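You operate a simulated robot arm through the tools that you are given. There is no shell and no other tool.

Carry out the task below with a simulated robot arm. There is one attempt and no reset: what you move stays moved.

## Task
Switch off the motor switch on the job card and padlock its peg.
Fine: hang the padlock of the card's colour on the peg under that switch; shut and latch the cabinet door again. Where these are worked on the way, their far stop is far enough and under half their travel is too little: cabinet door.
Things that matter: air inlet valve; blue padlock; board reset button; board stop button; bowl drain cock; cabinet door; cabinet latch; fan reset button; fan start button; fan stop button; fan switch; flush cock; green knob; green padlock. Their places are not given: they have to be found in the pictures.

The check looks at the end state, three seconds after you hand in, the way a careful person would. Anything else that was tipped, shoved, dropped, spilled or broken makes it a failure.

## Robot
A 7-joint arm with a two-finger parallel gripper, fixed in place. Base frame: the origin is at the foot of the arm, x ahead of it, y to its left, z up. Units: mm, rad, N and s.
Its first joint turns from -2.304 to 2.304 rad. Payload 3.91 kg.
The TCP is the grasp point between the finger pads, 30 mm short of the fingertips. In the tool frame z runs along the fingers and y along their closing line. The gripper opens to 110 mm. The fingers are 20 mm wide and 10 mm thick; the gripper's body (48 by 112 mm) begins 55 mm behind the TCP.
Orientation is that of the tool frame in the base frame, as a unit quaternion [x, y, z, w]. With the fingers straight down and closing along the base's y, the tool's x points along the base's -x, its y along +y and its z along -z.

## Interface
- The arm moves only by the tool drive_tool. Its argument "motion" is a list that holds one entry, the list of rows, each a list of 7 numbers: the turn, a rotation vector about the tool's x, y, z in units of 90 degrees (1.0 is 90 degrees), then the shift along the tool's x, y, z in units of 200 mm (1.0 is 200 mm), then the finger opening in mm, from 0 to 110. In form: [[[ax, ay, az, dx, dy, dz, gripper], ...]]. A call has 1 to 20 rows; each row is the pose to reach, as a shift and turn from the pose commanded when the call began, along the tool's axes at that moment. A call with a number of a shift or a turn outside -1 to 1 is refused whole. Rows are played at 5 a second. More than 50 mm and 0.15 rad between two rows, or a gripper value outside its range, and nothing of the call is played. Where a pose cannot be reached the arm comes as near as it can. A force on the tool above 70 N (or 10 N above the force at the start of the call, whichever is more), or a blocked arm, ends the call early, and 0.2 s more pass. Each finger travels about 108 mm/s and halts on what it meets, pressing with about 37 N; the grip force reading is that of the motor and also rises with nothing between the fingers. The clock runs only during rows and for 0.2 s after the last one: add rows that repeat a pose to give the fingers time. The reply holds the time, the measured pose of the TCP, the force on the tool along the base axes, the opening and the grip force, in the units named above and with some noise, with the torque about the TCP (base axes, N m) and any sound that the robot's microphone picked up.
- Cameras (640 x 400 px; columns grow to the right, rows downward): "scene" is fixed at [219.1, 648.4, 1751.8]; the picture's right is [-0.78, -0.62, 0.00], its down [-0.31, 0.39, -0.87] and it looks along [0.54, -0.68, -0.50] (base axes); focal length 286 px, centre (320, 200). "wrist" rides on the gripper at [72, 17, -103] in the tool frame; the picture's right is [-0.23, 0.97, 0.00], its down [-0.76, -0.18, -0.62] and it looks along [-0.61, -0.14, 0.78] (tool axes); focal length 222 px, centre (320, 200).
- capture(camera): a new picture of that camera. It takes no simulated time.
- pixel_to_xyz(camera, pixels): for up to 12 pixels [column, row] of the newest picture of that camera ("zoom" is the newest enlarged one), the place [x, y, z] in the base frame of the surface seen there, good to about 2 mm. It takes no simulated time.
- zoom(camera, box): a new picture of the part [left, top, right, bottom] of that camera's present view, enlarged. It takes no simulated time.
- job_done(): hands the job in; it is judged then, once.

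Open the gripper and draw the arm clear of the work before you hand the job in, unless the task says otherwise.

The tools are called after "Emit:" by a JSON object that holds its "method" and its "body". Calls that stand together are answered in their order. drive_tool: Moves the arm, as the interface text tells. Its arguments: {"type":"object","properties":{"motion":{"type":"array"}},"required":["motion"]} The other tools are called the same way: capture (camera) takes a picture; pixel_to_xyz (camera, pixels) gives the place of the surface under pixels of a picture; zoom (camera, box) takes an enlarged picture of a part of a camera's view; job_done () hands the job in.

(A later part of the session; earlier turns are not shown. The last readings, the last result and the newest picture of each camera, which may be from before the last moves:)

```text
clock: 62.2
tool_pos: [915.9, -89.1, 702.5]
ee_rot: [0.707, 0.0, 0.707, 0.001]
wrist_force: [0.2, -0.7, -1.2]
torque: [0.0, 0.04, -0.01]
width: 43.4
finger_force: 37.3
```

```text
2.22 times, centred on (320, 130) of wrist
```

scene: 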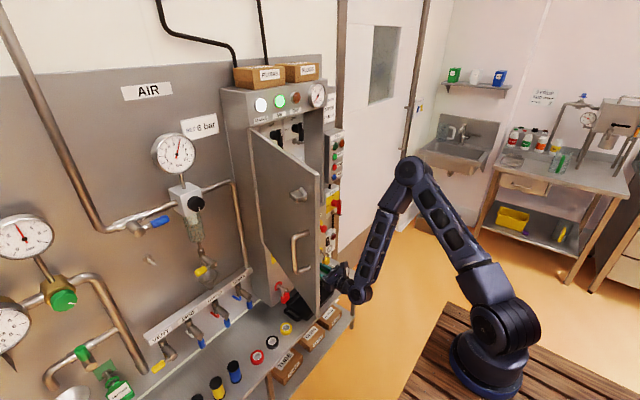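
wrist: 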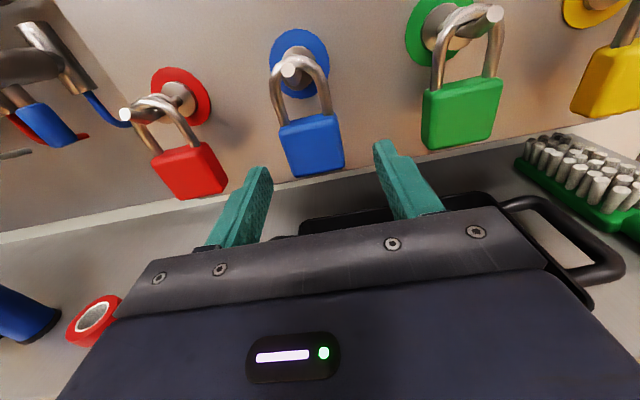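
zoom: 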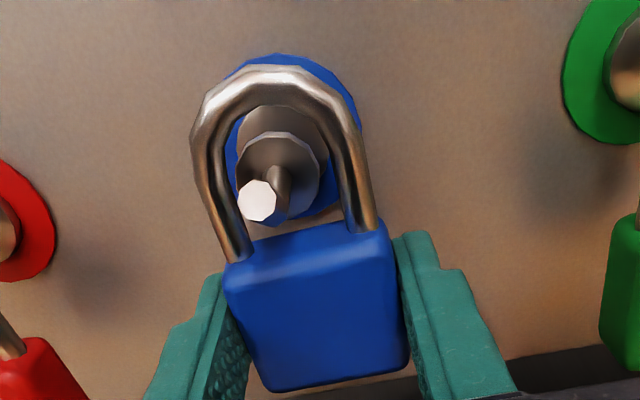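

The tip sits inside the loop with space around it. I pull straight back.

Emit:
{"method": "drive_tool", "body": {"motion": [[[0, 0, 0, 0, 0, -0.06, 30], [0, 0, 0, 0, 0, -0.12, 30], [0, 0, 0, 0, 0, -0.2, 30], [0, 0, 0, 0, 0, -0.35, 30], [0, 0, 0, 0, 0, -0.5, 30], [0, 0, 0, 0, 0, -0.5, 30]]]}}

Emit:
{"method": "capture", "body": {"camera": "wrist"}}

Emit:
{"method": "capture", "body": {"camera": "scene"}}

```text
clock: 63.6
tool_pos: [815.8, -88.4, 701.5]
ee_rot: [0.707, 0.0, 0.707, 0.002]
wrist_force: [0.2, 0.2, -0.8]
torque: [-0.02, 0.03, -0.01]
width: 43.6
finger_force: 37.4
```

```text
taken
```

wrist: 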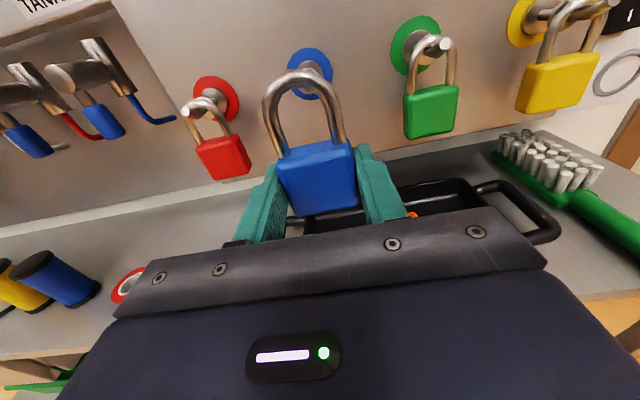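

```text
taken
```

scene: 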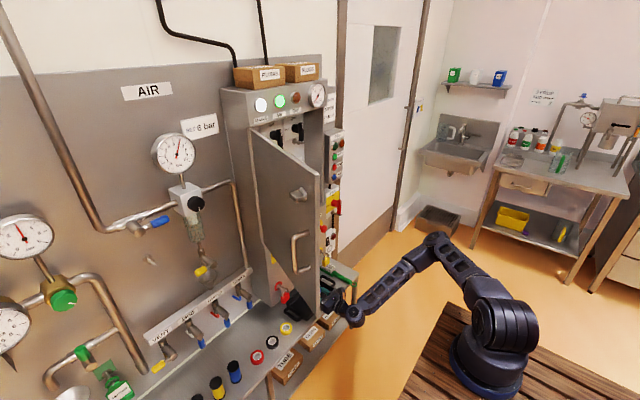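

The blue padlock is off its peg and held. I measure its shackle relative to the tool for the later hang.

Emit:
{"method": "zoom", "body": {"camera": "wrist", "box": [240, 50, 400, 230]}}

```text
2.22 times, centred on (320, 140) of wrist
```

zoom: 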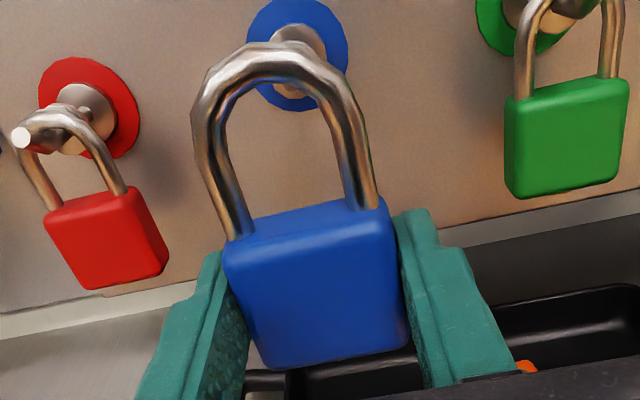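

Emit:
{"method": "pixel_to_xyz", "body": {"camera": "zoom", "pixels": [[205, 130], [218, 130], [355, 140], [345, 145], [275, 55], [275, 75], [235, 225], [365, 195], [300, 215], [310, 280], [235, 290], [395, 280]]}}

```text
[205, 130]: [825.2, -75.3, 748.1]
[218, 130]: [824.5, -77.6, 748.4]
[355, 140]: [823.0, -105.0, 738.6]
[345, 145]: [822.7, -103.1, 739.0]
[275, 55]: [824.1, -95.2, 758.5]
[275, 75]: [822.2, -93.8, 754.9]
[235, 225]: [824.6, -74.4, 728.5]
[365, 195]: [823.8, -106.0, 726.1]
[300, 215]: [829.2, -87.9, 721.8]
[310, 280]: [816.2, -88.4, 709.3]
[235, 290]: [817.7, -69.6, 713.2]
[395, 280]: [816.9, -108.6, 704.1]
```

Shackle centre is at TCP +(10.5,−1.8), inner top at +52.5 and body top at +20 in z. I raise the padlock straight up in front of the panel.

Emit:
{"method": "drive_tool", "body": {"motion": [[[0, 0, 0, 0.1, 0, -0.02, 30], [0, 0, 0, 0.25, 0, -0.04, 30], [0, 0, 0, 0.42, 0, -0.06, 30], [0, 0, 0, 0.6, 0, -0.06, 30], [0, 0, 0, 0.78, 0, -0.06, 30], [0, 0, 0, 0.92, 0, -0.06, 30], [0, 0, 0, 0.98, 0, -0.06, 30]]]}}

Emit:
{"method": "drive_tool", "body": {"motion": [[[0, 0, 0, 0.1, 0, 0, 30], [0, 0, 0, 0.25, 0, 0, 30], [0, 0, 0, 0.42, 0, 0, 30], [0, 0, 0, 0.6, 0, 0, 30], [0, 0, 0, 0.78, 0, 0, 30], [0, 0, 0, 0.92, 0, 0, 30], [0, 0, 0, 0.98, 0, 0, 30]]]}}

```text
clock: 65.2
tool_pos: [802.3, -88.6, 899.0]
ee_rot: [0.708, 0.001, 0.706, 0.001]
wrist_force: [-0.2, 0.4, -0.3]
torque: [0.01, -0.01, -0.05]
width: 43.4
finger_force: 36.8
```

```text
clock: 66.8
tool_pos: [804.0, -89.1, 1093.8]
ee_rot: [0.708, 0.0, 0.707, 0.001]
wrist_force: [0.1, -0.8, -1.4]
torque: [0.02, 0.06, -0.01]
width: 43.4
finger_force: 37.2
```

The padlock is still held (43.4 mm). I raise to z≈1290 and shift toward the HOPPER peg's y.

Emit:
{"method": "drive_tool", "body": {"motion": [[[0, 0, 0, 0.1, -0.04, 0, 30], [0, 0, 0, 0.25, -0.1, 0, 30], [0, 0, 0, 0.42, -0.16, 0, 30], [0, 0, 0, 0.6, -0.23, 0, 30], [0, 0, 0, 0.78, -0.3, 0, 30], [0, 0, 0, 0.92, -0.36, 0, 30], [0, 0, 0, 0.98, -0.38, 0, 30], [0, 0, 0, 0.98, -0.38, 0, 30]]]}}

Emit:
{"method": "capture", "body": {"camera": "wrist"}}

Emit:
{"method": "capture", "body": {"camera": "scene"}}

```text
clock: 68.6
tool_pos: [803.7, -9.8, 1289.9]
ee_rot: [0.708, 0.0, 0.707, 0.001]
wrist_force: [-0.1, -0.6, -1.2]
torque: [0.02, 0.01, 0.01]
width: 43.4
finger_force: 36.6
```

```text
taken
```

wrist: 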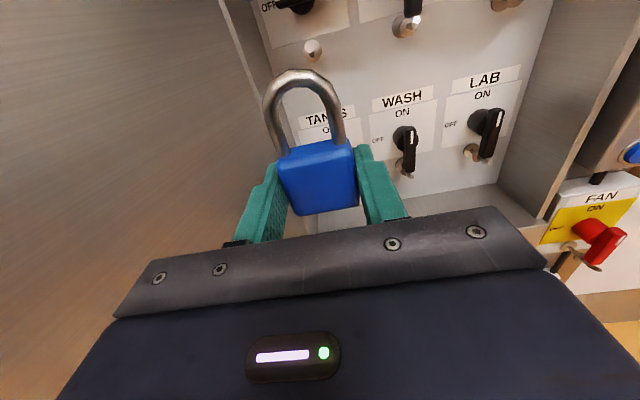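

```text
taken
```

scene: 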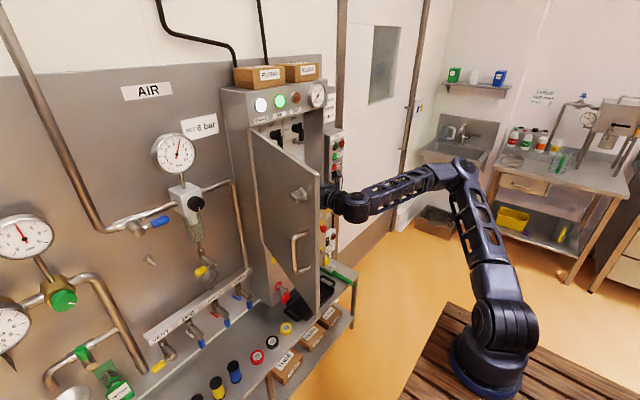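

The HOPPER peg is visible at (313,50). I move in to x≈975 at the hanging height and recheck alignment.

Emit:
{"method": "drive_tool", "body": {"motion": [[[0, 0, 0, 0.02, 0.003, 0.15, 30], [0, 0, 0, 0.043, 0.006, 0.35, 30], [0, 0, 0, 0.043, 0.006, 0.55, 30], [0, 0, 0, 0.043, 0.006, 0.75, 30], [0, 0, 0, 0.043, 0.006, 0.85, 30], [0, 0, 0, 0.043, 0.006, 0.85, 30]]]}}

Emit:
{"method": "capture", "body": {"camera": "wrist"}}

Emit:
{"method": "zoom", "body": {"camera": "wrist", "box": [240, 30, 400, 230]}}

```text
clock: 70.0
tool_pos: [973.1, -12.2, 1298.4]
ee_rot: [0.707, 0.0, 0.707, 0.001]
wrist_force: [0.1, -0.5, -1.1]
torque: [-0.01, 0.0, -0.01]
width: 43.3
finger_force: 37.4
```

```text
taken
```

wrist: 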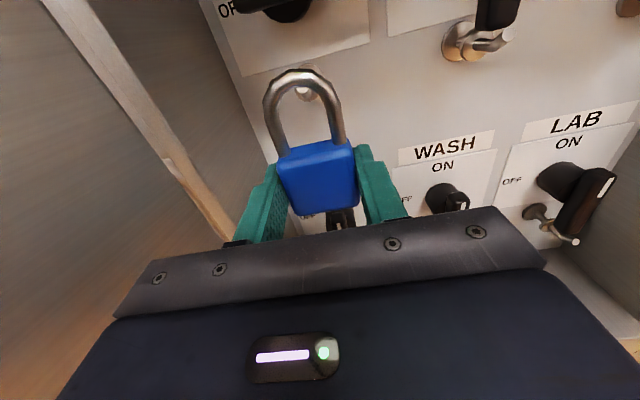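

```text
2.00 times, centred on (320, 130) of wrist
```

zoom: 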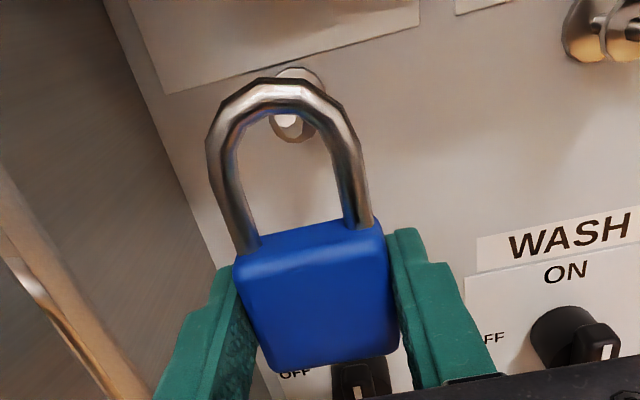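

The peg tip appears inside the loop near (290,120) of the zoom. I measure loop and tip to verify heights.

Emit:
{"method": "zoom", "body": {"camera": "wrist", "box": [255, 55, 355, 145]}}

```text
4.44 times, centred on (305, 100) of wrist
```

zoom: 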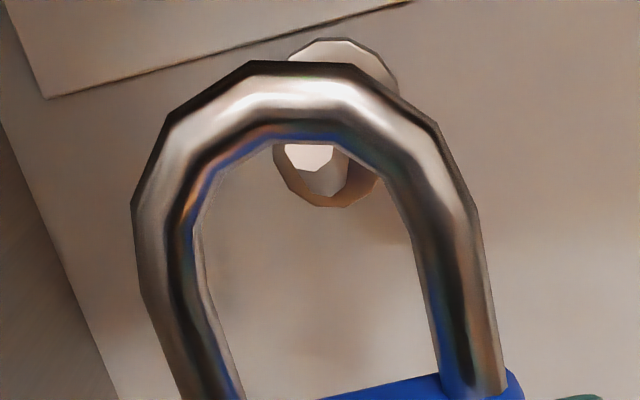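

Emit:
{"method": "pixel_to_xyz", "body": {"camera": "zoom", "pixels": [[310, 155], [290, 152], [325, 180], [300, 190], [300, 137], [300, 100], [165, 220], [450, 240], [330, 50], [205, 215], [400, 210], [350, 195]]}}

```text
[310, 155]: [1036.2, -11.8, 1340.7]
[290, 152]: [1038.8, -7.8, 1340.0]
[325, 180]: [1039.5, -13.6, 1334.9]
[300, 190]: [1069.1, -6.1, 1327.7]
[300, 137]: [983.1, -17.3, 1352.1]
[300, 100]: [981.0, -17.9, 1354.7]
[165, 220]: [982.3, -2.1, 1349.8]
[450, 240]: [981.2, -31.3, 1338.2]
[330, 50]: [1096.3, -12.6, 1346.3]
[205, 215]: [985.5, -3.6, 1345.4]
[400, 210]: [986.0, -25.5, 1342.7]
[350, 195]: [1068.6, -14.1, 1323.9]
```

The loop's inner top is at z≈1351.5 vs tip top ≈1345.5, and loop centre is ~4 mm off toward −y. I shift +3.5 mm in y, +2 mm up, and advance slowly over the tip.

Emit:
{"method": "drive_tool", "body": {"motion": [[[0, 0, 0, 0.01, -0.0175, 0, 30], [0, 0, 0, 0.01, -0.0175, 0.1, 30], [0, 0, 0, 0.01, -0.0175, 0.18, 30], [0, 0, 0, 0.01, -0.0175, 0.24, 30], [0, 0, 0, 0.01, -0.0175, 0.24, 30]]]}}

Emit:
{"method": "zoom", "body": {"camera": "wrist", "box": [240, 30, 400, 230]}}

```text
clock: 71.2
tool_pos: [1021.6, -9.7, 1299.6]
ee_rot: [0.707, 0.0, 0.707, 0.001]
wrist_force: [0.9, -1.6, -1.3]
torque: [-0.02, 0.02, -0.02]
width: 43.5
finger_force: 37.1
```

```text
2.00 times, centred on (320, 130) of wrist
```

zoom: 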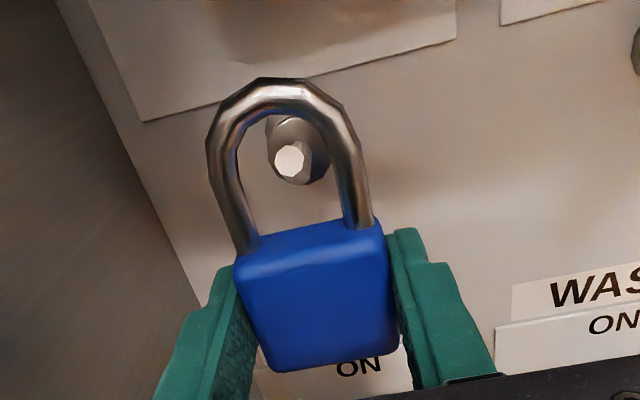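

The tip is well inside the loop. I continue forward so the shackle plane passes beyond the tip to the middle of the shaft.

Emit:
{"method": "drive_tool", "body": {"motion": [[[0, 0, 0, 0, 0, 0.05, 30], [0, 0, 0, 0, 0, 0.1, 30], [0, 0, 0, 0, 0, 0.13, 30], [0, 0, 0, 0, 0, 0.13, 30]]]}}

Emit:
{"method": "zoom", "body": {"camera": "wrist", "box": [240, 30, 400, 230]}}

```text
clock: 72.2
tool_pos: [1048.7, -9.6, 1301.9]
ee_rot: [0.707, 0.0, 0.707, 0.001]
wrist_force: [0.4, -0.4, -1.0]
torque: [-0.02, 0.01, 0.02]
width: 43.3
finger_force: 37.5
```

```text
2.00 times, centred on (320, 130) of wrist
```

zoom: 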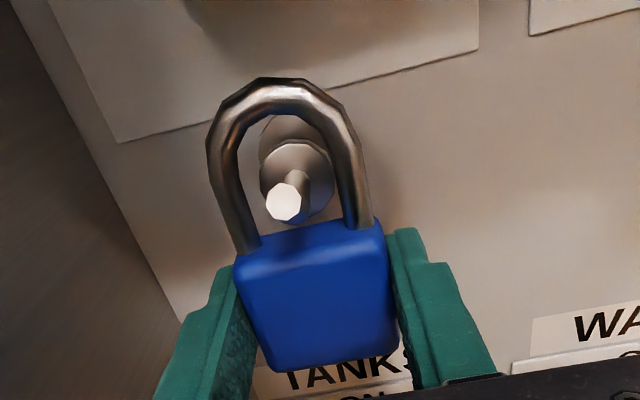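

The shackle now surrounds the shaft behind the tip. I lower about 13 mm, watching for the vertical load.

Emit:
{"method": "drive_tool", "body": {"motion": [[[0, 0, 0, -0.03, 0, 0, 30], [0, 0, 0, -0.055, 0, 0, 30], [0, 0, 0, -0.065, 0, 0, 30], [0, 0, 0, -0.065, 0, 0, 30]]]}}

Emit:
{"method": "zoom", "body": {"camera": "wrist", "box": [240, 30, 400, 230]}}

```text
clock: 73.2
tool_pos: [1047.5, -9.5, 1287.7]
ee_rot: [0.707, -0.001, 0.707, 0.002]
wrist_force: [0.5, -0.3, -1.1]
torque: [0.04, 0.02, 0.02]
width: 43.3
finger_force: 36.7
```

```text
2.00 times, centred on (320, 130) of wrist
```

zoom: 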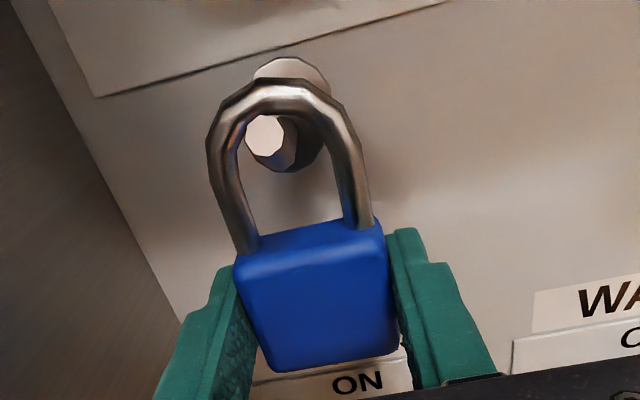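

No contact yet (force z still −1). I lower another few millimetres.

Emit:
{"method": "drive_tool", "body": {"motion": [[[0, 0, 0, -0.008, 0, 0, 30], [0, 0, 0, -0.015, 0, 0, 30], [0, 0, 0, -0.015, 0, 0, 30]]]}}

Emit:
{"method": "zoom", "body": {"camera": "wrist", "box": [240, 30, 400, 230]}}

```text
clock: 74.0
tool_pos: [1048.5, -9.0, 1284.1]
ee_rot: [0.707, 0.0, 0.707, 0.003]
wrist_force: [1.0, -0.1, 3.1]
torque: [-0.02, 0.04, 0.0]
width: 43.1
finger_force: 37.0
```

```text
2.00 times, centred on (320, 130) of wrist
```

zoom: 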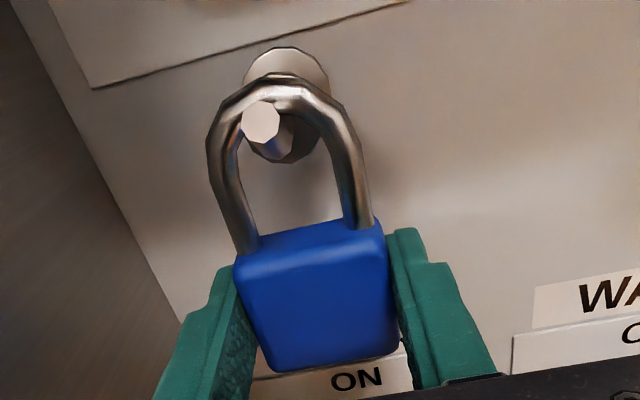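

Contact: the load changed to +3 N, so the shackle rests on the shaft. I open the fingers to release it.

Emit:
{"method": "drive_tool", "body": {"motion": [[[0, 0, 0, 0, 0, 0, 48], [0, 0, 0, 0, 0, 0, 54], [0, 0, 0, 0, 0, 0, 62], [0, 0, 0, 0, 0, 0, 62], [0, 0, 0, 0, 0, 0, 62]]]}}

Emit:
{"method": "zoom", "body": {"camera": "wrist", "box": [240, 30, 400, 230]}}

```text
clock: 75.2
tool_pos: [1048.0, -10.5, 1285.2]
ee_rot: [0.707, 0.0, 0.707, 0.001]
wrist_force: [-0.2, -0.2, 0.4]
torque: [0.0, 0.0, -0.01]
width: 62.1
finger_force: 0.1
```

```text
2.00 times, centred on (320, 130) of wrist
```

zoom: 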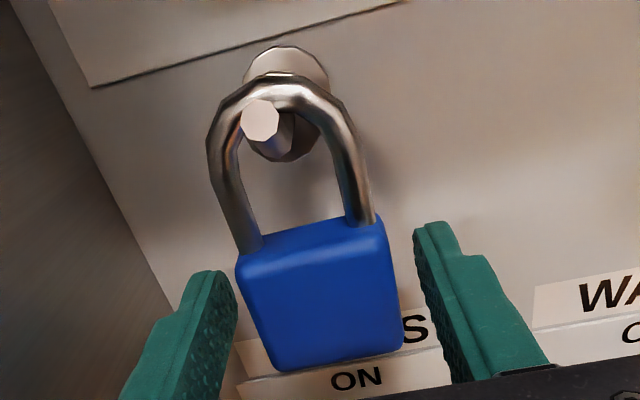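

The padlock hangs freely on the peg. I retreat straight back out of the cabinet.

Emit:
{"method": "drive_tool", "body": {"motion": [[[0, 0, 0, 0, 0, -0.08, 64], [0, 0, 0, 0, 0, -0.2, 64], [0, 0, 0, 0, 0, -0.4, 64], [0, 0, 0, 0, 0, -0.6, 64], [0, 0, 0, 0, 0, -0.8, 64], [0, 0, 0, 0, 0, -1.0, 64]]]}}

Emit:
{"method": "capture", "body": {"camera": "wrist"}}

Emit:
{"method": "zoom", "body": {"camera": "wrist", "box": [240, 0, 400, 110]}}

```text
clock: 76.6
tool_pos: [847.5, -8.8, 1283.5]
ee_rot: [0.707, 0.001, 0.707, 0.0]
wrist_force: [0.1, 0.0, -0.6]
torque: [-0.01, -0.02, 0.07]
width: 63.9
finger_force: 0.0
```

```text
taken
```

wrist: 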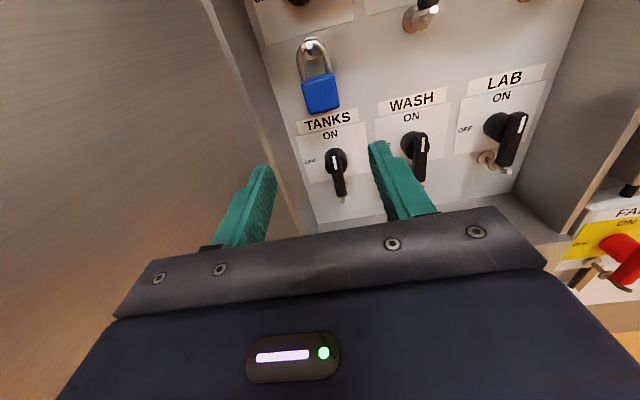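

```text
3.64 times, centred on (320, 55) of wrist
```

zoom: 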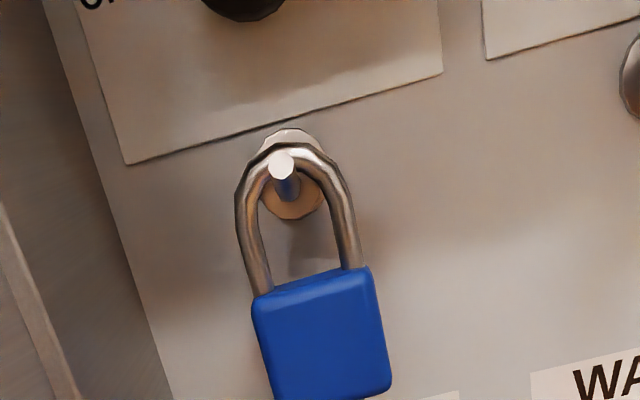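

The padlock hangs properly on the HOPPER peg. Next is closing the door: I back out to about (650,−9,1355), closing the fingers for later pushing, and check the switch from afar.

Emit:
{"method": "drive_tool", "body": {"motion": [[[0, 0, 0, 0.06, 0, -0.18, 40], [0, 0, 0, 0.12, 0, -0.36, 20], [0, 0, 0, 0.18, 0, -0.54, 0], [0, 0, 0, 0.24, 0, -0.7, 0], [0, 0, 0, 0.3, 0, -0.86, 0], [0, 0, 0, 0.36, 0, -0.98, 0]]]}}

Emit:
{"method": "capture", "body": {"camera": "wrist"}}

Emit:
{"method": "zoom", "body": {"camera": "wrist", "box": [240, 0, 420, 120]}}

Emit:
{"method": "capture", "body": {"camera": "scene"}}

```text
clock: 78.0
tool_pos: [650.5, -8.6, 1356.2]
ee_rot: [0.707, -0.001, 0.707, 0.002]
wrist_force: [-0.3, -0.2, -0.4]
torque: [0.0, 0.04, -0.01]
width: 0.1
finger_force: 37.6
```

```text
taken
```

wrist: 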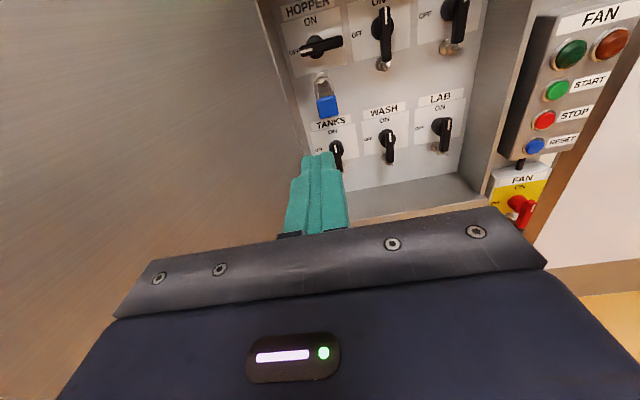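

```text
3.33 times, centred on (330, 60) of wrist
```

zoom: 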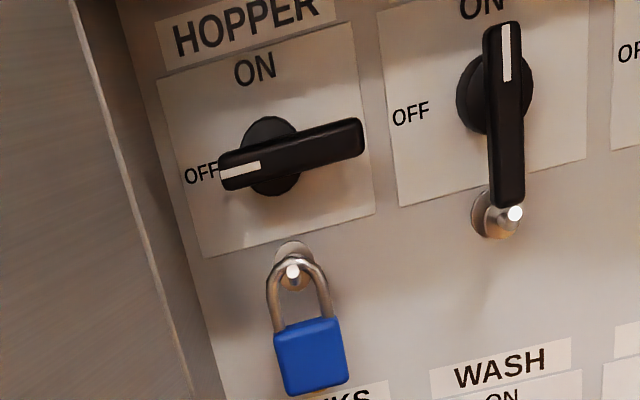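

```text
taken
```

scene: 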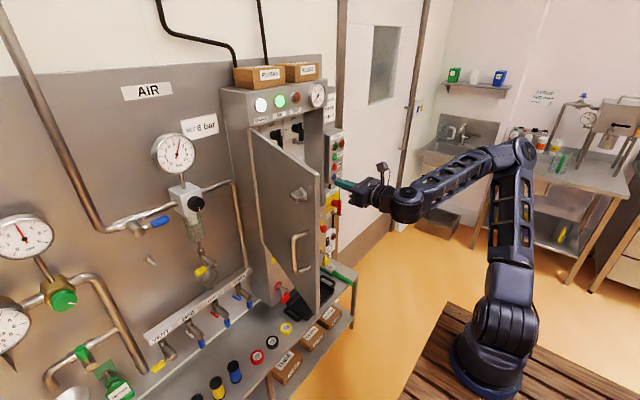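

HOPPER reads OFF with the blue padlock on its peg. I now travel around the door's free edge (589,206) toward its outer side.

Emit:
{"method": "drive_tool", "body": {"motion": [[[-0.04, 0, 0, 0, -0.08, -0.15, 0], [-0.08, 0, 0, 0, -0.17, -0.3, 0], [-0.12, 0, 0, 0, -0.26, -0.45, 0], [-0.167, 0, 0, 0, -0.343, -0.6, 0], [-0.167, 0, 0, 0, -0.343, -0.6, 0]]]}}

```text
clock: 79.2
tool_pos: [530.8, 59.8, 1357.0]
ee_rot: [0.701, -0.092, 0.701, 0.094]
wrist_force: [0.0, 0.1, 0.1]
torque: [0.0, 0.01, 0.01]
width: 0.1
finger_force: 36.5
```

That pose was reachable. I continue past the free edge at a 55 mm distance.

Emit:
{"method": "drive_tool", "body": {"motion": [[[-0.014, 0, 0, 0, -0.161, -0.173, 0], [-0.028, 0, 0, 0, -0.396, -0.261, 0], [-0.042, 0, 0, 0, -0.613, -0.32, 0], [-0.056, 0, 0, 0, -0.83, -0.378, 0], [-0.056, 0, 0, 0, -0.83, -0.378, 0]]]}}

Emit:
{"method": "capture", "body": {"camera": "wrist"}}

Emit:
{"method": "capture", "body": {"camera": "scene"}}

```text
refused: row 2 steps farther than a row can; nothing moved
```

```text
taken
```

wrist: 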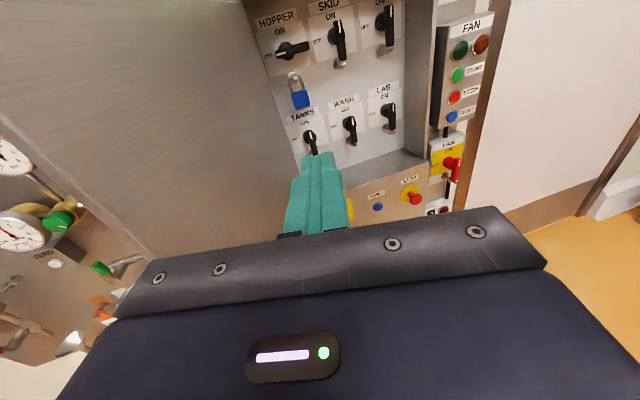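

```text
taken
```

scene: 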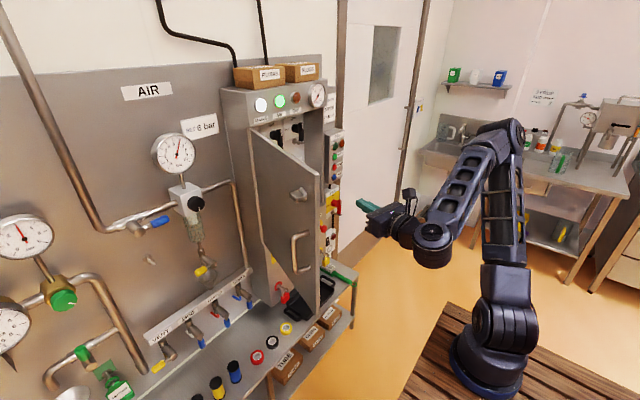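

The second step was over 50 mm; nothing moved. I resend it with finer rows.

Emit:
{"method": "drive_tool", "body": {"motion": [[[-0.014, 0, 0, 0, -0.13, -0.14, 0], [-0.028, 0, 0, 0, -0.3, -0.225, 0], [-0.042, 0, 0, 0, -0.49, -0.285, 0], [-0.05, 0, 0, 0, -0.67, -0.335, 0], [-0.056, 0, 0, 0, -0.83, -0.378, 0], [-0.056, 0, 0, 0, -0.83, -0.378, 0]]]}}

Emit:
{"method": "capture", "body": {"camera": "wrist"}}

Emit:
{"method": "capture", "body": {"camera": "scene"}}

```text
clock: 80.6
tool_pos: [503.4, 241.4, 1356.1]
ee_rot: [0.696, -0.125, 0.696, 0.125]
wrist_force: [-0.3, -0.3, -0.5]
torque: [0.0, -0.01, 0.01]
width: 0.0
finger_force: 36.5
```

```text
taken
```

wrist: 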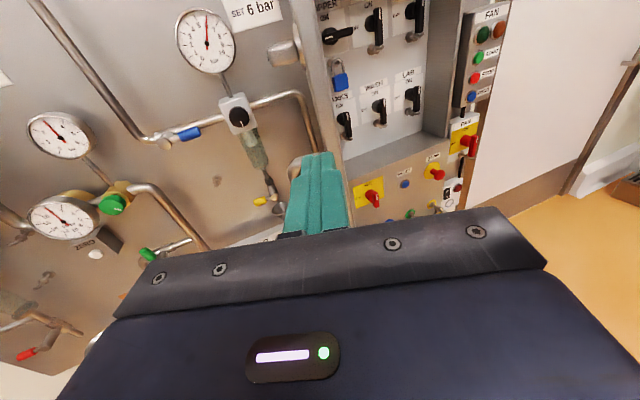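

```text
taken
```

scene: 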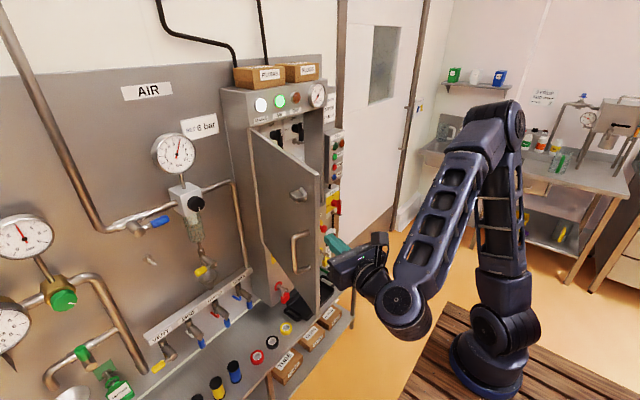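

The door's edge is seen end-on near column 330, with latch knob at (287,50). I measure the edge and knob before slipping the fingers along the outer face.

Emit:
{"method": "pixel_to_xyz", "body": {"camera": "wrist", "pixels": [[318, 60], [322, 110], [300, 20], [308, 60], [330, 110], [287, 50], [345, 165], [300, 168]]}}

Emit:
{"method": "zoom", "body": {"camera": "wrist", "box": [250, 0, 380, 180]}}

```text
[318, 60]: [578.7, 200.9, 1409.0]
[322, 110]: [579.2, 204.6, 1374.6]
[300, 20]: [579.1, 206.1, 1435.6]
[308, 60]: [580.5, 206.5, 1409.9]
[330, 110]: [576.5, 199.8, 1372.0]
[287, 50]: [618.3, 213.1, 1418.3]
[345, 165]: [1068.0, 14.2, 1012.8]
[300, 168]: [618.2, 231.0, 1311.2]
```

```text
2.22 times, centred on (315, 90) of wrist
```

zoom: 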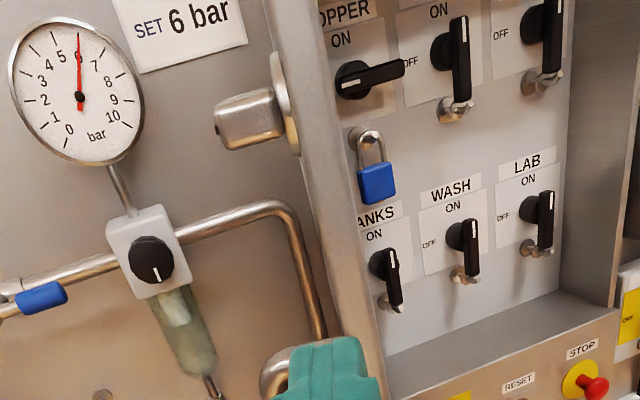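

The outer edge is at about (580,207). I shift outward ~21 mm in +y, then slide forward alongside the outer face between handle top and latch knob.

Emit:
{"method": "drive_tool", "body": {"motion": [[[0, 0, 0, 0.03, -0.098, -0.037, 0], [0, 0, 0, 0.03, -0.098, 0.12, 0], [0, 0, 0, 0.03, -0.098, 0.28, 0], [0, 0, 0, 0.03, -0.098, 0.44, 0], [0, 0, 0, 0.03, -0.098, 0.44, 0]]]}}

Emit:
{"method": "capture", "body": {"camera": "wrist"}}

Emit:
{"method": "zoom", "body": {"camera": "scene", "box": [260, 160, 400, 320]}}

```text
clock: 81.8
tool_pos: [591.3, 228.8, 1363.1]
ee_rot: [0.696, -0.122, 0.696, 0.125]
wrist_force: [0.6, -0.3, -0.5]
torque: [0.01, 0.0, 0.0]
width: 0.1
finger_force: 37.0
```

```text
taken
```

wrist: 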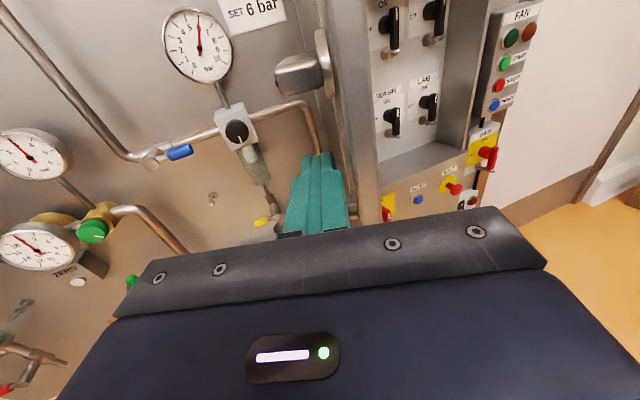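

```text
2.50 times, centred on (330, 240) of scene
```

zoom: 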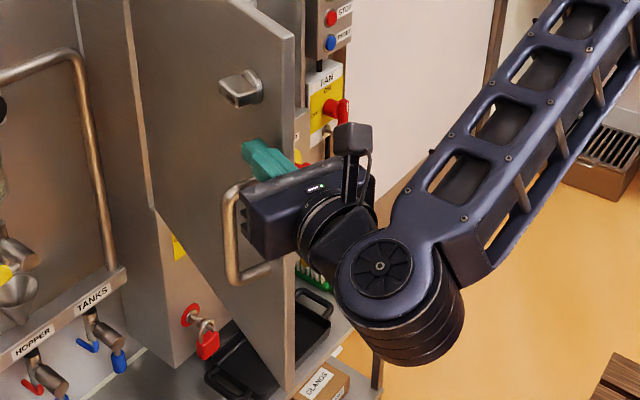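

The closed fingers lie along the outer face in the gap above the handle. I sweep toward −y, pushing the door from 110° to about 85° while turning the tool with it.

Emit:
{"method": "drive_tool", "body": {"motion": [[[0.028, 0, 0, 0, 0.12, 0.002, 0], [0.0556, 0, 0, 0, 0.2415, 0.005, 0], [0.1111, 0, 0, 0, 0.4205, 0.024, 0], [0.1667, 0, 0, 0, 0.596, 0.0595, 0], [0.2222, 0, 0, 0, 0.768, 0.1095, 0], [0.2778, 0, 0, 0, 0.9355, 0.174, 0], [0.2778, 0, 0, 0, 0.9355, 0.174, 0]]]}}

Emit:
{"method": "capture", "body": {"camera": "wrist"}}

Emit:
{"method": "capture", "body": {"camera": "scene"}}

```text
clock: 83.4
tool_pos: [559.0, 40.5, 1363.7]
ee_rot: [0.707, 0.031, 0.706, -0.029]
wrist_force: [0.1, 0.2, -0.1]
torque: [0.0, 0.01, -0.03]
width: 0.0
finger_force: 37.0
```

```text
taken
```

wrist: 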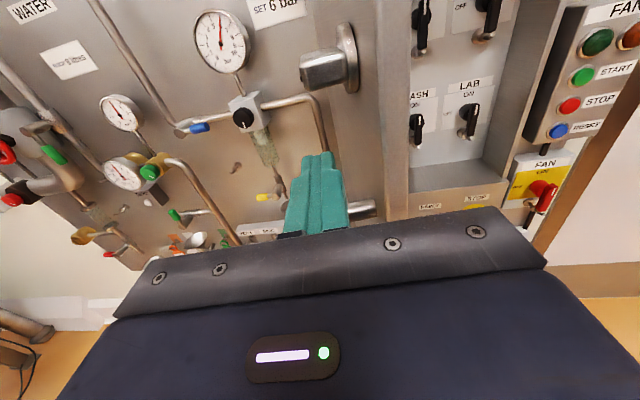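

```text
taken
```

scene: 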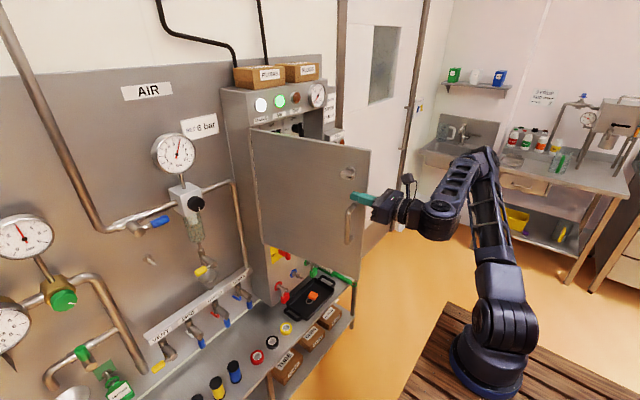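

The door swung and even coasted ahead. I measure its present angle.

Emit:
{"method": "pixel_to_xyz", "body": {"camera": "scene", "pixels": [[270, 180], [300, 160], [320, 220], [355, 160], [365, 155], [360, 240]]}}

```text
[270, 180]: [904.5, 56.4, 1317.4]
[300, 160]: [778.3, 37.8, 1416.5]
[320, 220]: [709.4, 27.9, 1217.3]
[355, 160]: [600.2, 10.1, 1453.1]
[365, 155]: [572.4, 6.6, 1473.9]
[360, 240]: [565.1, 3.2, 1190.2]
```

The door is at ≈81.5°. I keep sweeping along the arc at a gentler rate to about 57°.

Emit:
{"method": "drive_tool", "body": {"motion": [[[0.028, 0, 0, 0, 0.089, 0.003, 0], [0.0556, 0, 0, 0, 0.177, 0.007, 0], [0.083, 0, 0, 0, 0.266, 0.016, 0], [0.1111, 0, 0, 0, 0.3545, 0.026, 0], [0.139, 0, 0, 0, 0.443, 0.043, 0], [0.1667, 0, 0, 0, 0.531, 0.061, 0], [0.195, 0, 0, 0, 0.617, 0.085, 0], [0.2222, 0, 0, 0, 0.703, 0.1105, 0], [0.25, 0, 0, 0, 0.787, 0.142, 0], [0.2778, 0, 0, 0, 0.87, 0.175, 0], [0.316, 0, 0, 0, 0.983, 0.225, 0], [0.316, 0, 0, 0, 0.983, 0.225, 0]]]}}

Emit:
{"method": "capture", "body": {"camera": "scene"}}

Emit:
{"method": "capture", "body": {"camera": "wrist"}}

```text
clock: 86.0
tool_pos: [621.0, -151.3, 1362.8]
ee_rot: [0.678, 0.203, 0.677, -0.203]
wrist_force: [-0.1, -0.5, -0.7]
torque: [-0.01, 0.02, 0.0]
width: 0.0
finger_force: 36.5
```

```text
taken
```

scene: 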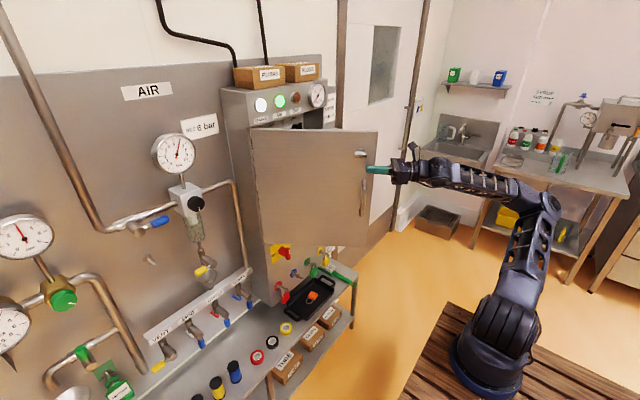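

```text
taken
```

wrist: 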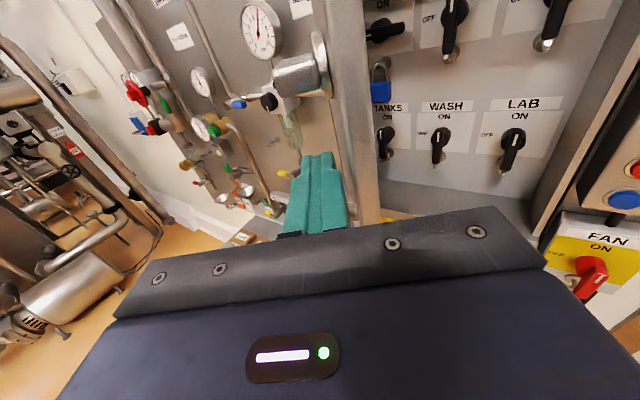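

The door follows; the padlock still hangs on its peg (380,80). I measure the door angle again.

Emit:
{"method": "pixel_to_xyz", "body": {"camera": "scene", "pixels": [[270, 180], [300, 160], [320, 220], [350, 145], [370, 140], [368, 235]]}}

```text
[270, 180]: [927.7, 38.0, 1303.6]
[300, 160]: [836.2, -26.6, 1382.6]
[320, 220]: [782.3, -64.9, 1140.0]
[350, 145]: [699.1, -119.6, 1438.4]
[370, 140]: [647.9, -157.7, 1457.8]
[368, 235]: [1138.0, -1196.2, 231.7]
```

The door is at 55°. I now turn the tool to point straight ahead (yaw 0) while the fingertips press the outer face near the edge.

Emit:
{"method": "drive_tool", "body": {"motion": [[[-0.074, 0, 0, 0, -0.043, -0.008, 0], [-0.148, 0, 0, 0, -0.0165, 0.005, 0], [-0.222, 0, 0, 0, 0.0345, 0.019, 0], [-0.296, 0, 0, 0, 0.093, 0.035, 0], [-0.37, 0, 0, 0, 0.146, 0.0475, 0], [-0.37, 0, 0, 0, 0.146, 0.0475, 0]]]}}

Emit:
{"method": "capture", "body": {"camera": "wrist"}}

Emit:
{"method": "capture", "body": {"camera": "scene"}}

```text
clock: 87.4
tool_pos: [644.2, -169.6, 1363.0]
ee_rot: [0.707, -0.001, 0.707, 0.001]
wrist_force: [0.6, 0.0, 0.0]
torque: [0.03, 0.05, -0.03]
width: 0.1
finger_force: 36.9
```

```text
taken
```

wrist: 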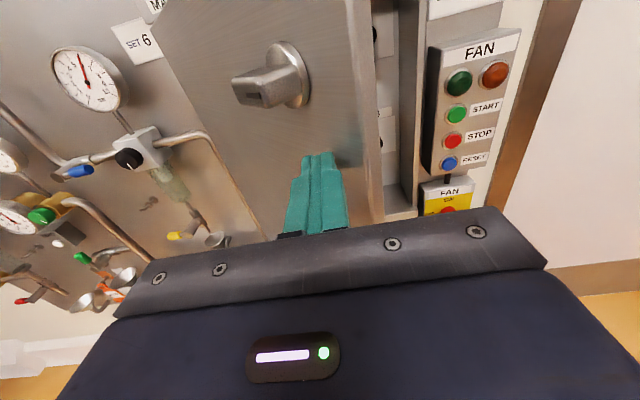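

```text
taken
```

scene: 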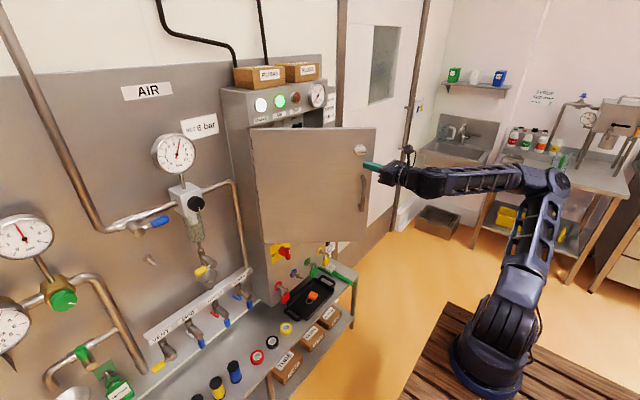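

The fingertips rest on the outer face just below the latch knob. I push the door along its arc down to about 15°.

Emit:
{"method": "drive_tool", "body": {"motion": [[[0, 0, 0, 0, 0.062, 0.056, 0], [0, 0, 0, 0, 0.1235, 0.1135, 0], [0, 0, 0, 0, 0.181, 0.175, 0], [0, 0, 0, 0, 0.237, 0.237, 0], [0, 0, 0, 0, 0.289, 0.303, 0], [0, 0, 0, 0, 0.3395, 0.3705, 0], [0, 0, 0, 0, 0.386, 0.441, 0], [0, 0, 0, 0, 0.4295, 0.512, 0], [0, 0, 0, 0, 0.469, 0.586, 0], [0, 0, 0, 0, 0.507, 0.661, 0], [0, 0, 0, 0, 0.54, 0.738, 0], [0, 0, 0, 0, 0.5715, 0.816, 0], [0, 0, 0, 0, 0.598, 0.896, 0], [0, 0, 0, 0, 0.622, 0.9765, 0], [0, 0, 0, 0, 0.622, 0.9765, 0]]]}}

Emit:
{"method": "capture", "body": {"camera": "wrist"}}

Emit:
{"method": "capture", "body": {"camera": "scene"}}

```text
clock: 90.6
tool_pos: [840.1, -294.3, 1364.1]
ee_rot: [0.707, 0.001, 0.707, 0.001]
wrist_force: [-0.9, 0.0, 1.4]
torque: [0.03, 0.01, 0.01]
width: 0.0
finger_force: 36.6
```

```text
taken
```

wrist: 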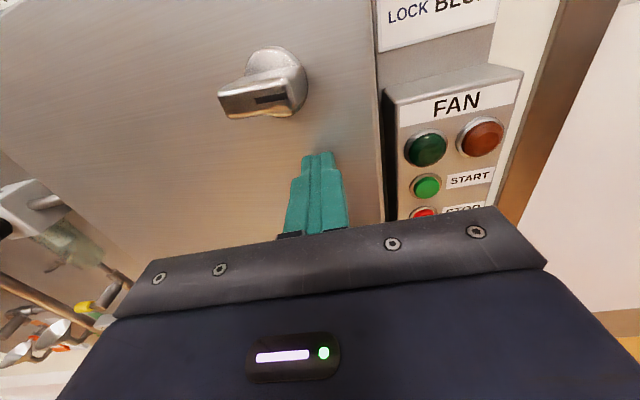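

```text
taken
```

scene: 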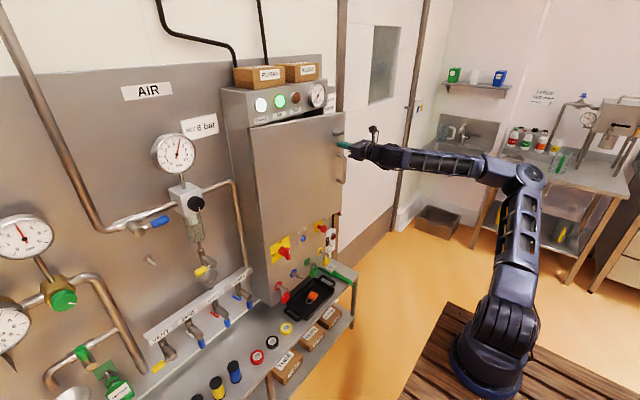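

The door is at about 13°. I push slowly toward fully shut, watching for the force.

Emit:
{"method": "drive_tool", "body": {"motion": [[[0, 0, 0, 0, 0.02, 0.083, 0], [0, 0, 0, 0, 0.036, 0.165, 0], [0, 0, 0, 0, 0.048, 0.25, 0], [0, 0, 0, 0, 0.058, 0.33, 0], [0, 0, 0, 0, 0.063, 0.4, 0], [0, 0, 0, 0, 0.065, 0.45, 0], [0, 0, 0, 0, 0.065, 0.48, 0], [0, 0, 0, 0, 0.065, 0.497, 0], [0, 0, 0, 0, 0.065, 0.497, 0]]]}}

Emit:
{"method": "capture", "body": {"camera": "wrist"}}

Emit:
{"method": "zoom", "body": {"camera": "scene", "box": [230, 80, 360, 260]}}

```text
clock: 92.6
tool_pos: [940.1, -308.9, 1362.0]
ee_rot: [0.707, 0.0, 0.707, 0.001]
wrist_force: [0.7, 1.1, -0.1]
torque: [0.0, 0.01, -0.01]
width: 0.0
finger_force: 36.7
```

```text
taken
```

wrist: 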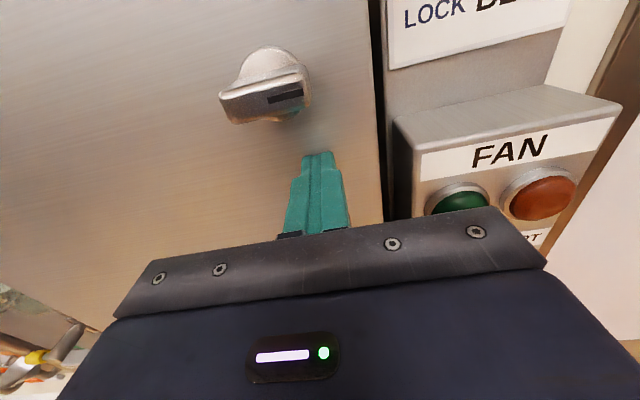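

```text
2.22 times, centred on (295, 170) of scene
```

zoom: 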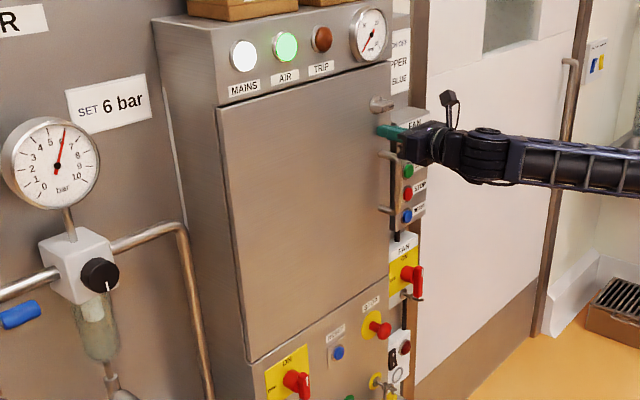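

The door looks shut. I push a few millimetres more to confirm it is seated and measure the door surface.

Emit:
{"method": "drive_tool", "body": {"motion": [[[0, 0, 0, 0, 0, 0.012, 0], [0, 0, 0, 0, 0, 0.022, 0], [0, 0, 0, 0, 0, 0.022, 0]]]}}

Emit:
{"method": "capture", "body": {"camera": "wrist"}}

Emit:
{"method": "pixel_to_xyz", "body": {"camera": "wrist", "pixels": [[340, 110], [360, 150], [120, 100], [200, 180], [260, 160], [300, 20]]}}

```text
clock: 93.2
tool_pos: [941.5, -309.0, 1362.3]
ee_rot: [0.707, 0.001, 0.707, 0.0]
wrist_force: [-41.6, -3.6, -0.1]
torque: [0.39, -0.15, -0.09]
width: 0.0
finger_force: 36.6
stopped in row 3: the force on the tool passed its limit at 78 N (the readings are from after the stop); the commanded pose is now the measured one
```

```text
taken
```

wrist: 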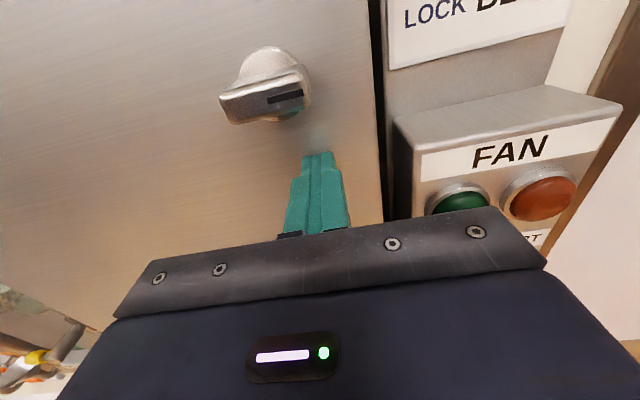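

```text
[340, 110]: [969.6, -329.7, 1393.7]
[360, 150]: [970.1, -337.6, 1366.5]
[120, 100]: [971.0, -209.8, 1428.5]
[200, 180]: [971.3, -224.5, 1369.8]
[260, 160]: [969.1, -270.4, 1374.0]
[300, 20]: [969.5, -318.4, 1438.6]
```

The door is seated flat at x≈970 with firm resistance. Now I back off and roll to +90° (closing line vertical) in front of the latch knob.

Emit:
{"method": "drive_tool", "body": {"motion": [[[0, 0, 0, 0, 0, -0.2, 0], [0, 0, -0.0833, 0, 0, -0.4, 20], [0, 0, -0.1667, 0.05, -0.015, -0.5, 50], [0, 0, -0.25, 0.1, -0.03, -0.5, 50], [0, 0, -0.3333, 0.15, -0.04, -0.5, 50], [0, 0, -0.4167, 0.2, -0.055, -0.5, 50], [0, 0, -0.5, 0.265, -0.0675, -0.5, 50], [0, 0, -0.5833, 0.265, -0.0675, -0.5, 50], [0, 0, -0.6667, 0.265, -0.0675, -0.5, 50], [0, 0, -0.75, 0.265, -0.0675, -0.5, 50], [0, 0, -0.8333, 0.265, -0.0675, -0.5, 50], [0, 0, -0.9167, 0.265, -0.0675, -0.5, 50], [0, 0, -1.0, 0.265, -0.0675, -0.5, 50], [0, 0, -1.0, 0.265, -0.0675, -0.5, 50]]]}}

Emit:
{"method": "capture", "body": {"camera": "wrist"}}

Emit:
{"method": "zoom", "body": {"camera": "wrist", "box": [260, 60, 400, 180]}}

```text
clock: 96.2
tool_pos: [842.0, -294.7, 1413.8]
ee_rot: [0.5, 0.501, 0.499, 0.5]
wrist_force: [-0.1, 0.2, -0.1]
torque: [0.0, 0.01, 0.01]
width: 50.2
finger_force: 0.1
```

```text
taken
```

wrist: 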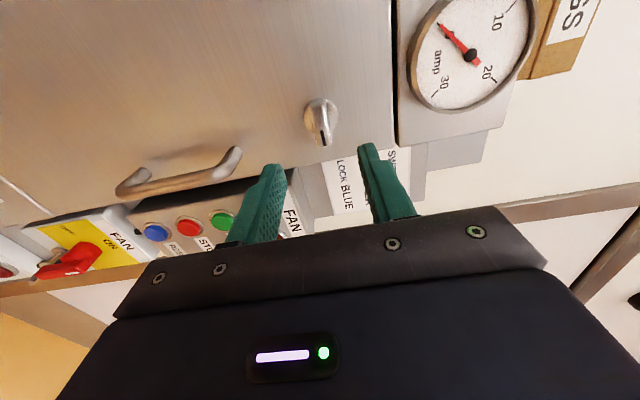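

```text
3.33 times, centred on (330, 120) of wrist
```

zoom: 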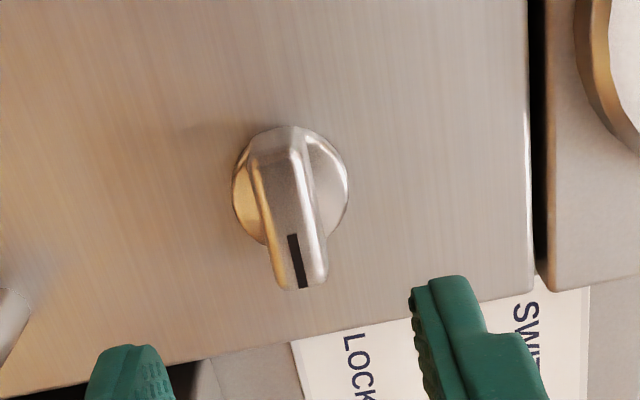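

The knob lies horizontal ahead. I measure it for the grip.

Emit:
{"method": "pixel_to_xyz", "body": {"camera": "zoom", "pixels": [[270, 170], [290, 220], [305, 280], [265, 210], [318, 210], [280, 250], [325, 260], [240, 200], [345, 185], [290, 140]]}}

```text
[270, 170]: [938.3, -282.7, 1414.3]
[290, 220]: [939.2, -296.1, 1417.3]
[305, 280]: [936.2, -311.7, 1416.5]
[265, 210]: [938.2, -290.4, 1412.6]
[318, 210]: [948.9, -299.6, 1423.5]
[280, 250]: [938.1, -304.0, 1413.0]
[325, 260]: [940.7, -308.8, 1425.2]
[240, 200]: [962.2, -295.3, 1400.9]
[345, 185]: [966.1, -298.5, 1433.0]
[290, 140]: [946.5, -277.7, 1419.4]
```

Knob centre ≈ (y −296, z 1417). I advance to straddle it, with a 3 mm upward correction, and then close.

Emit:
{"method": "drive_tool", "body": {"motion": [[[0, 0, 0, -0.005, 0.015, 0.15, 46], [0, 0, 0, -0.005, 0.015, 0.3, 46], [0, 0, 0, -0.005, 0.015, 0.39, 46], [0, 0, 0, -0.005, 0.015, 0.42, 46], [0, 0, 0, -0.005, 0.015, 0.42, 46], [0, 0, 0, -0.005, 0.015, 0.42, 8], [0, 0, 0, -0.005, 0.015, 0.42, 8], [0, 0, 0, -0.005, 0.015, 0.42, 8]]]}}

Emit:
{"method": "zoom", "body": {"camera": "wrist", "box": [240, 100, 420, 240]}}

```text
clock: 98.0
tool_pos: [927.2, -294.7, 1415.9]
ee_rot: [0.501, 0.502, 0.498, 0.499]
wrist_force: [-13.3, 3.8, -31.9]
torque: [0.01, 0.1, 0.19]
width: 15.6
finger_force: 45.1
```

```text
2.86 times, centred on (330, 170) of wrist
```

zoom: 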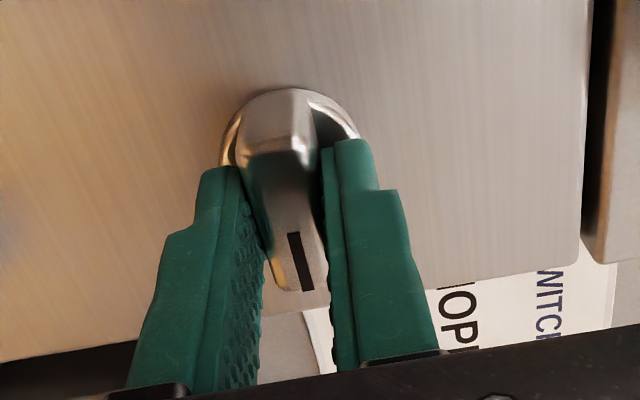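

Gripped; the −32 N in z means the tool is slightly high. I ease down 2.5 mm and turn counterclockwise back toward latched.

Emit:
{"method": "drive_tool", "body": {"motion": [[[0, 0, 0, 0, -0.0125, 0, 8], [0, 0, -0.08, 0, -0.0125, 0, 8], [0, 0, -0.16, 0, -0.0125, 0, 8], [0, 0, -0.24, 0, -0.0125, 0, 8], [0, 0, -0.32, 0, -0.0125, 0, 8], [0, 0, -0.4, 0, -0.0125, 0, 8], [0, 0, -0.4, 0, -0.0125, 0, 8]]]}}

Emit:
{"method": "zoom", "body": {"camera": "wrist", "box": [240, 100, 420, 240]}}

```text
clock: 99.6
tool_pos: [927.8, -295.4, 1414.8]
ee_rot: [0.321, 0.631, 0.32, 0.63]
wrist_force: [3.8, 2.5, -8.2]
torque: [0.0, -0.36, -0.33]
width: 16.0
finger_force: 45.3
```

```text
2.86 times, centred on (330, 170) of wrist
```

zoom: 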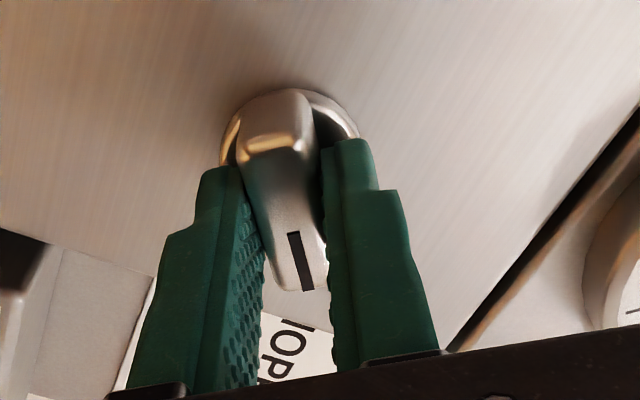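

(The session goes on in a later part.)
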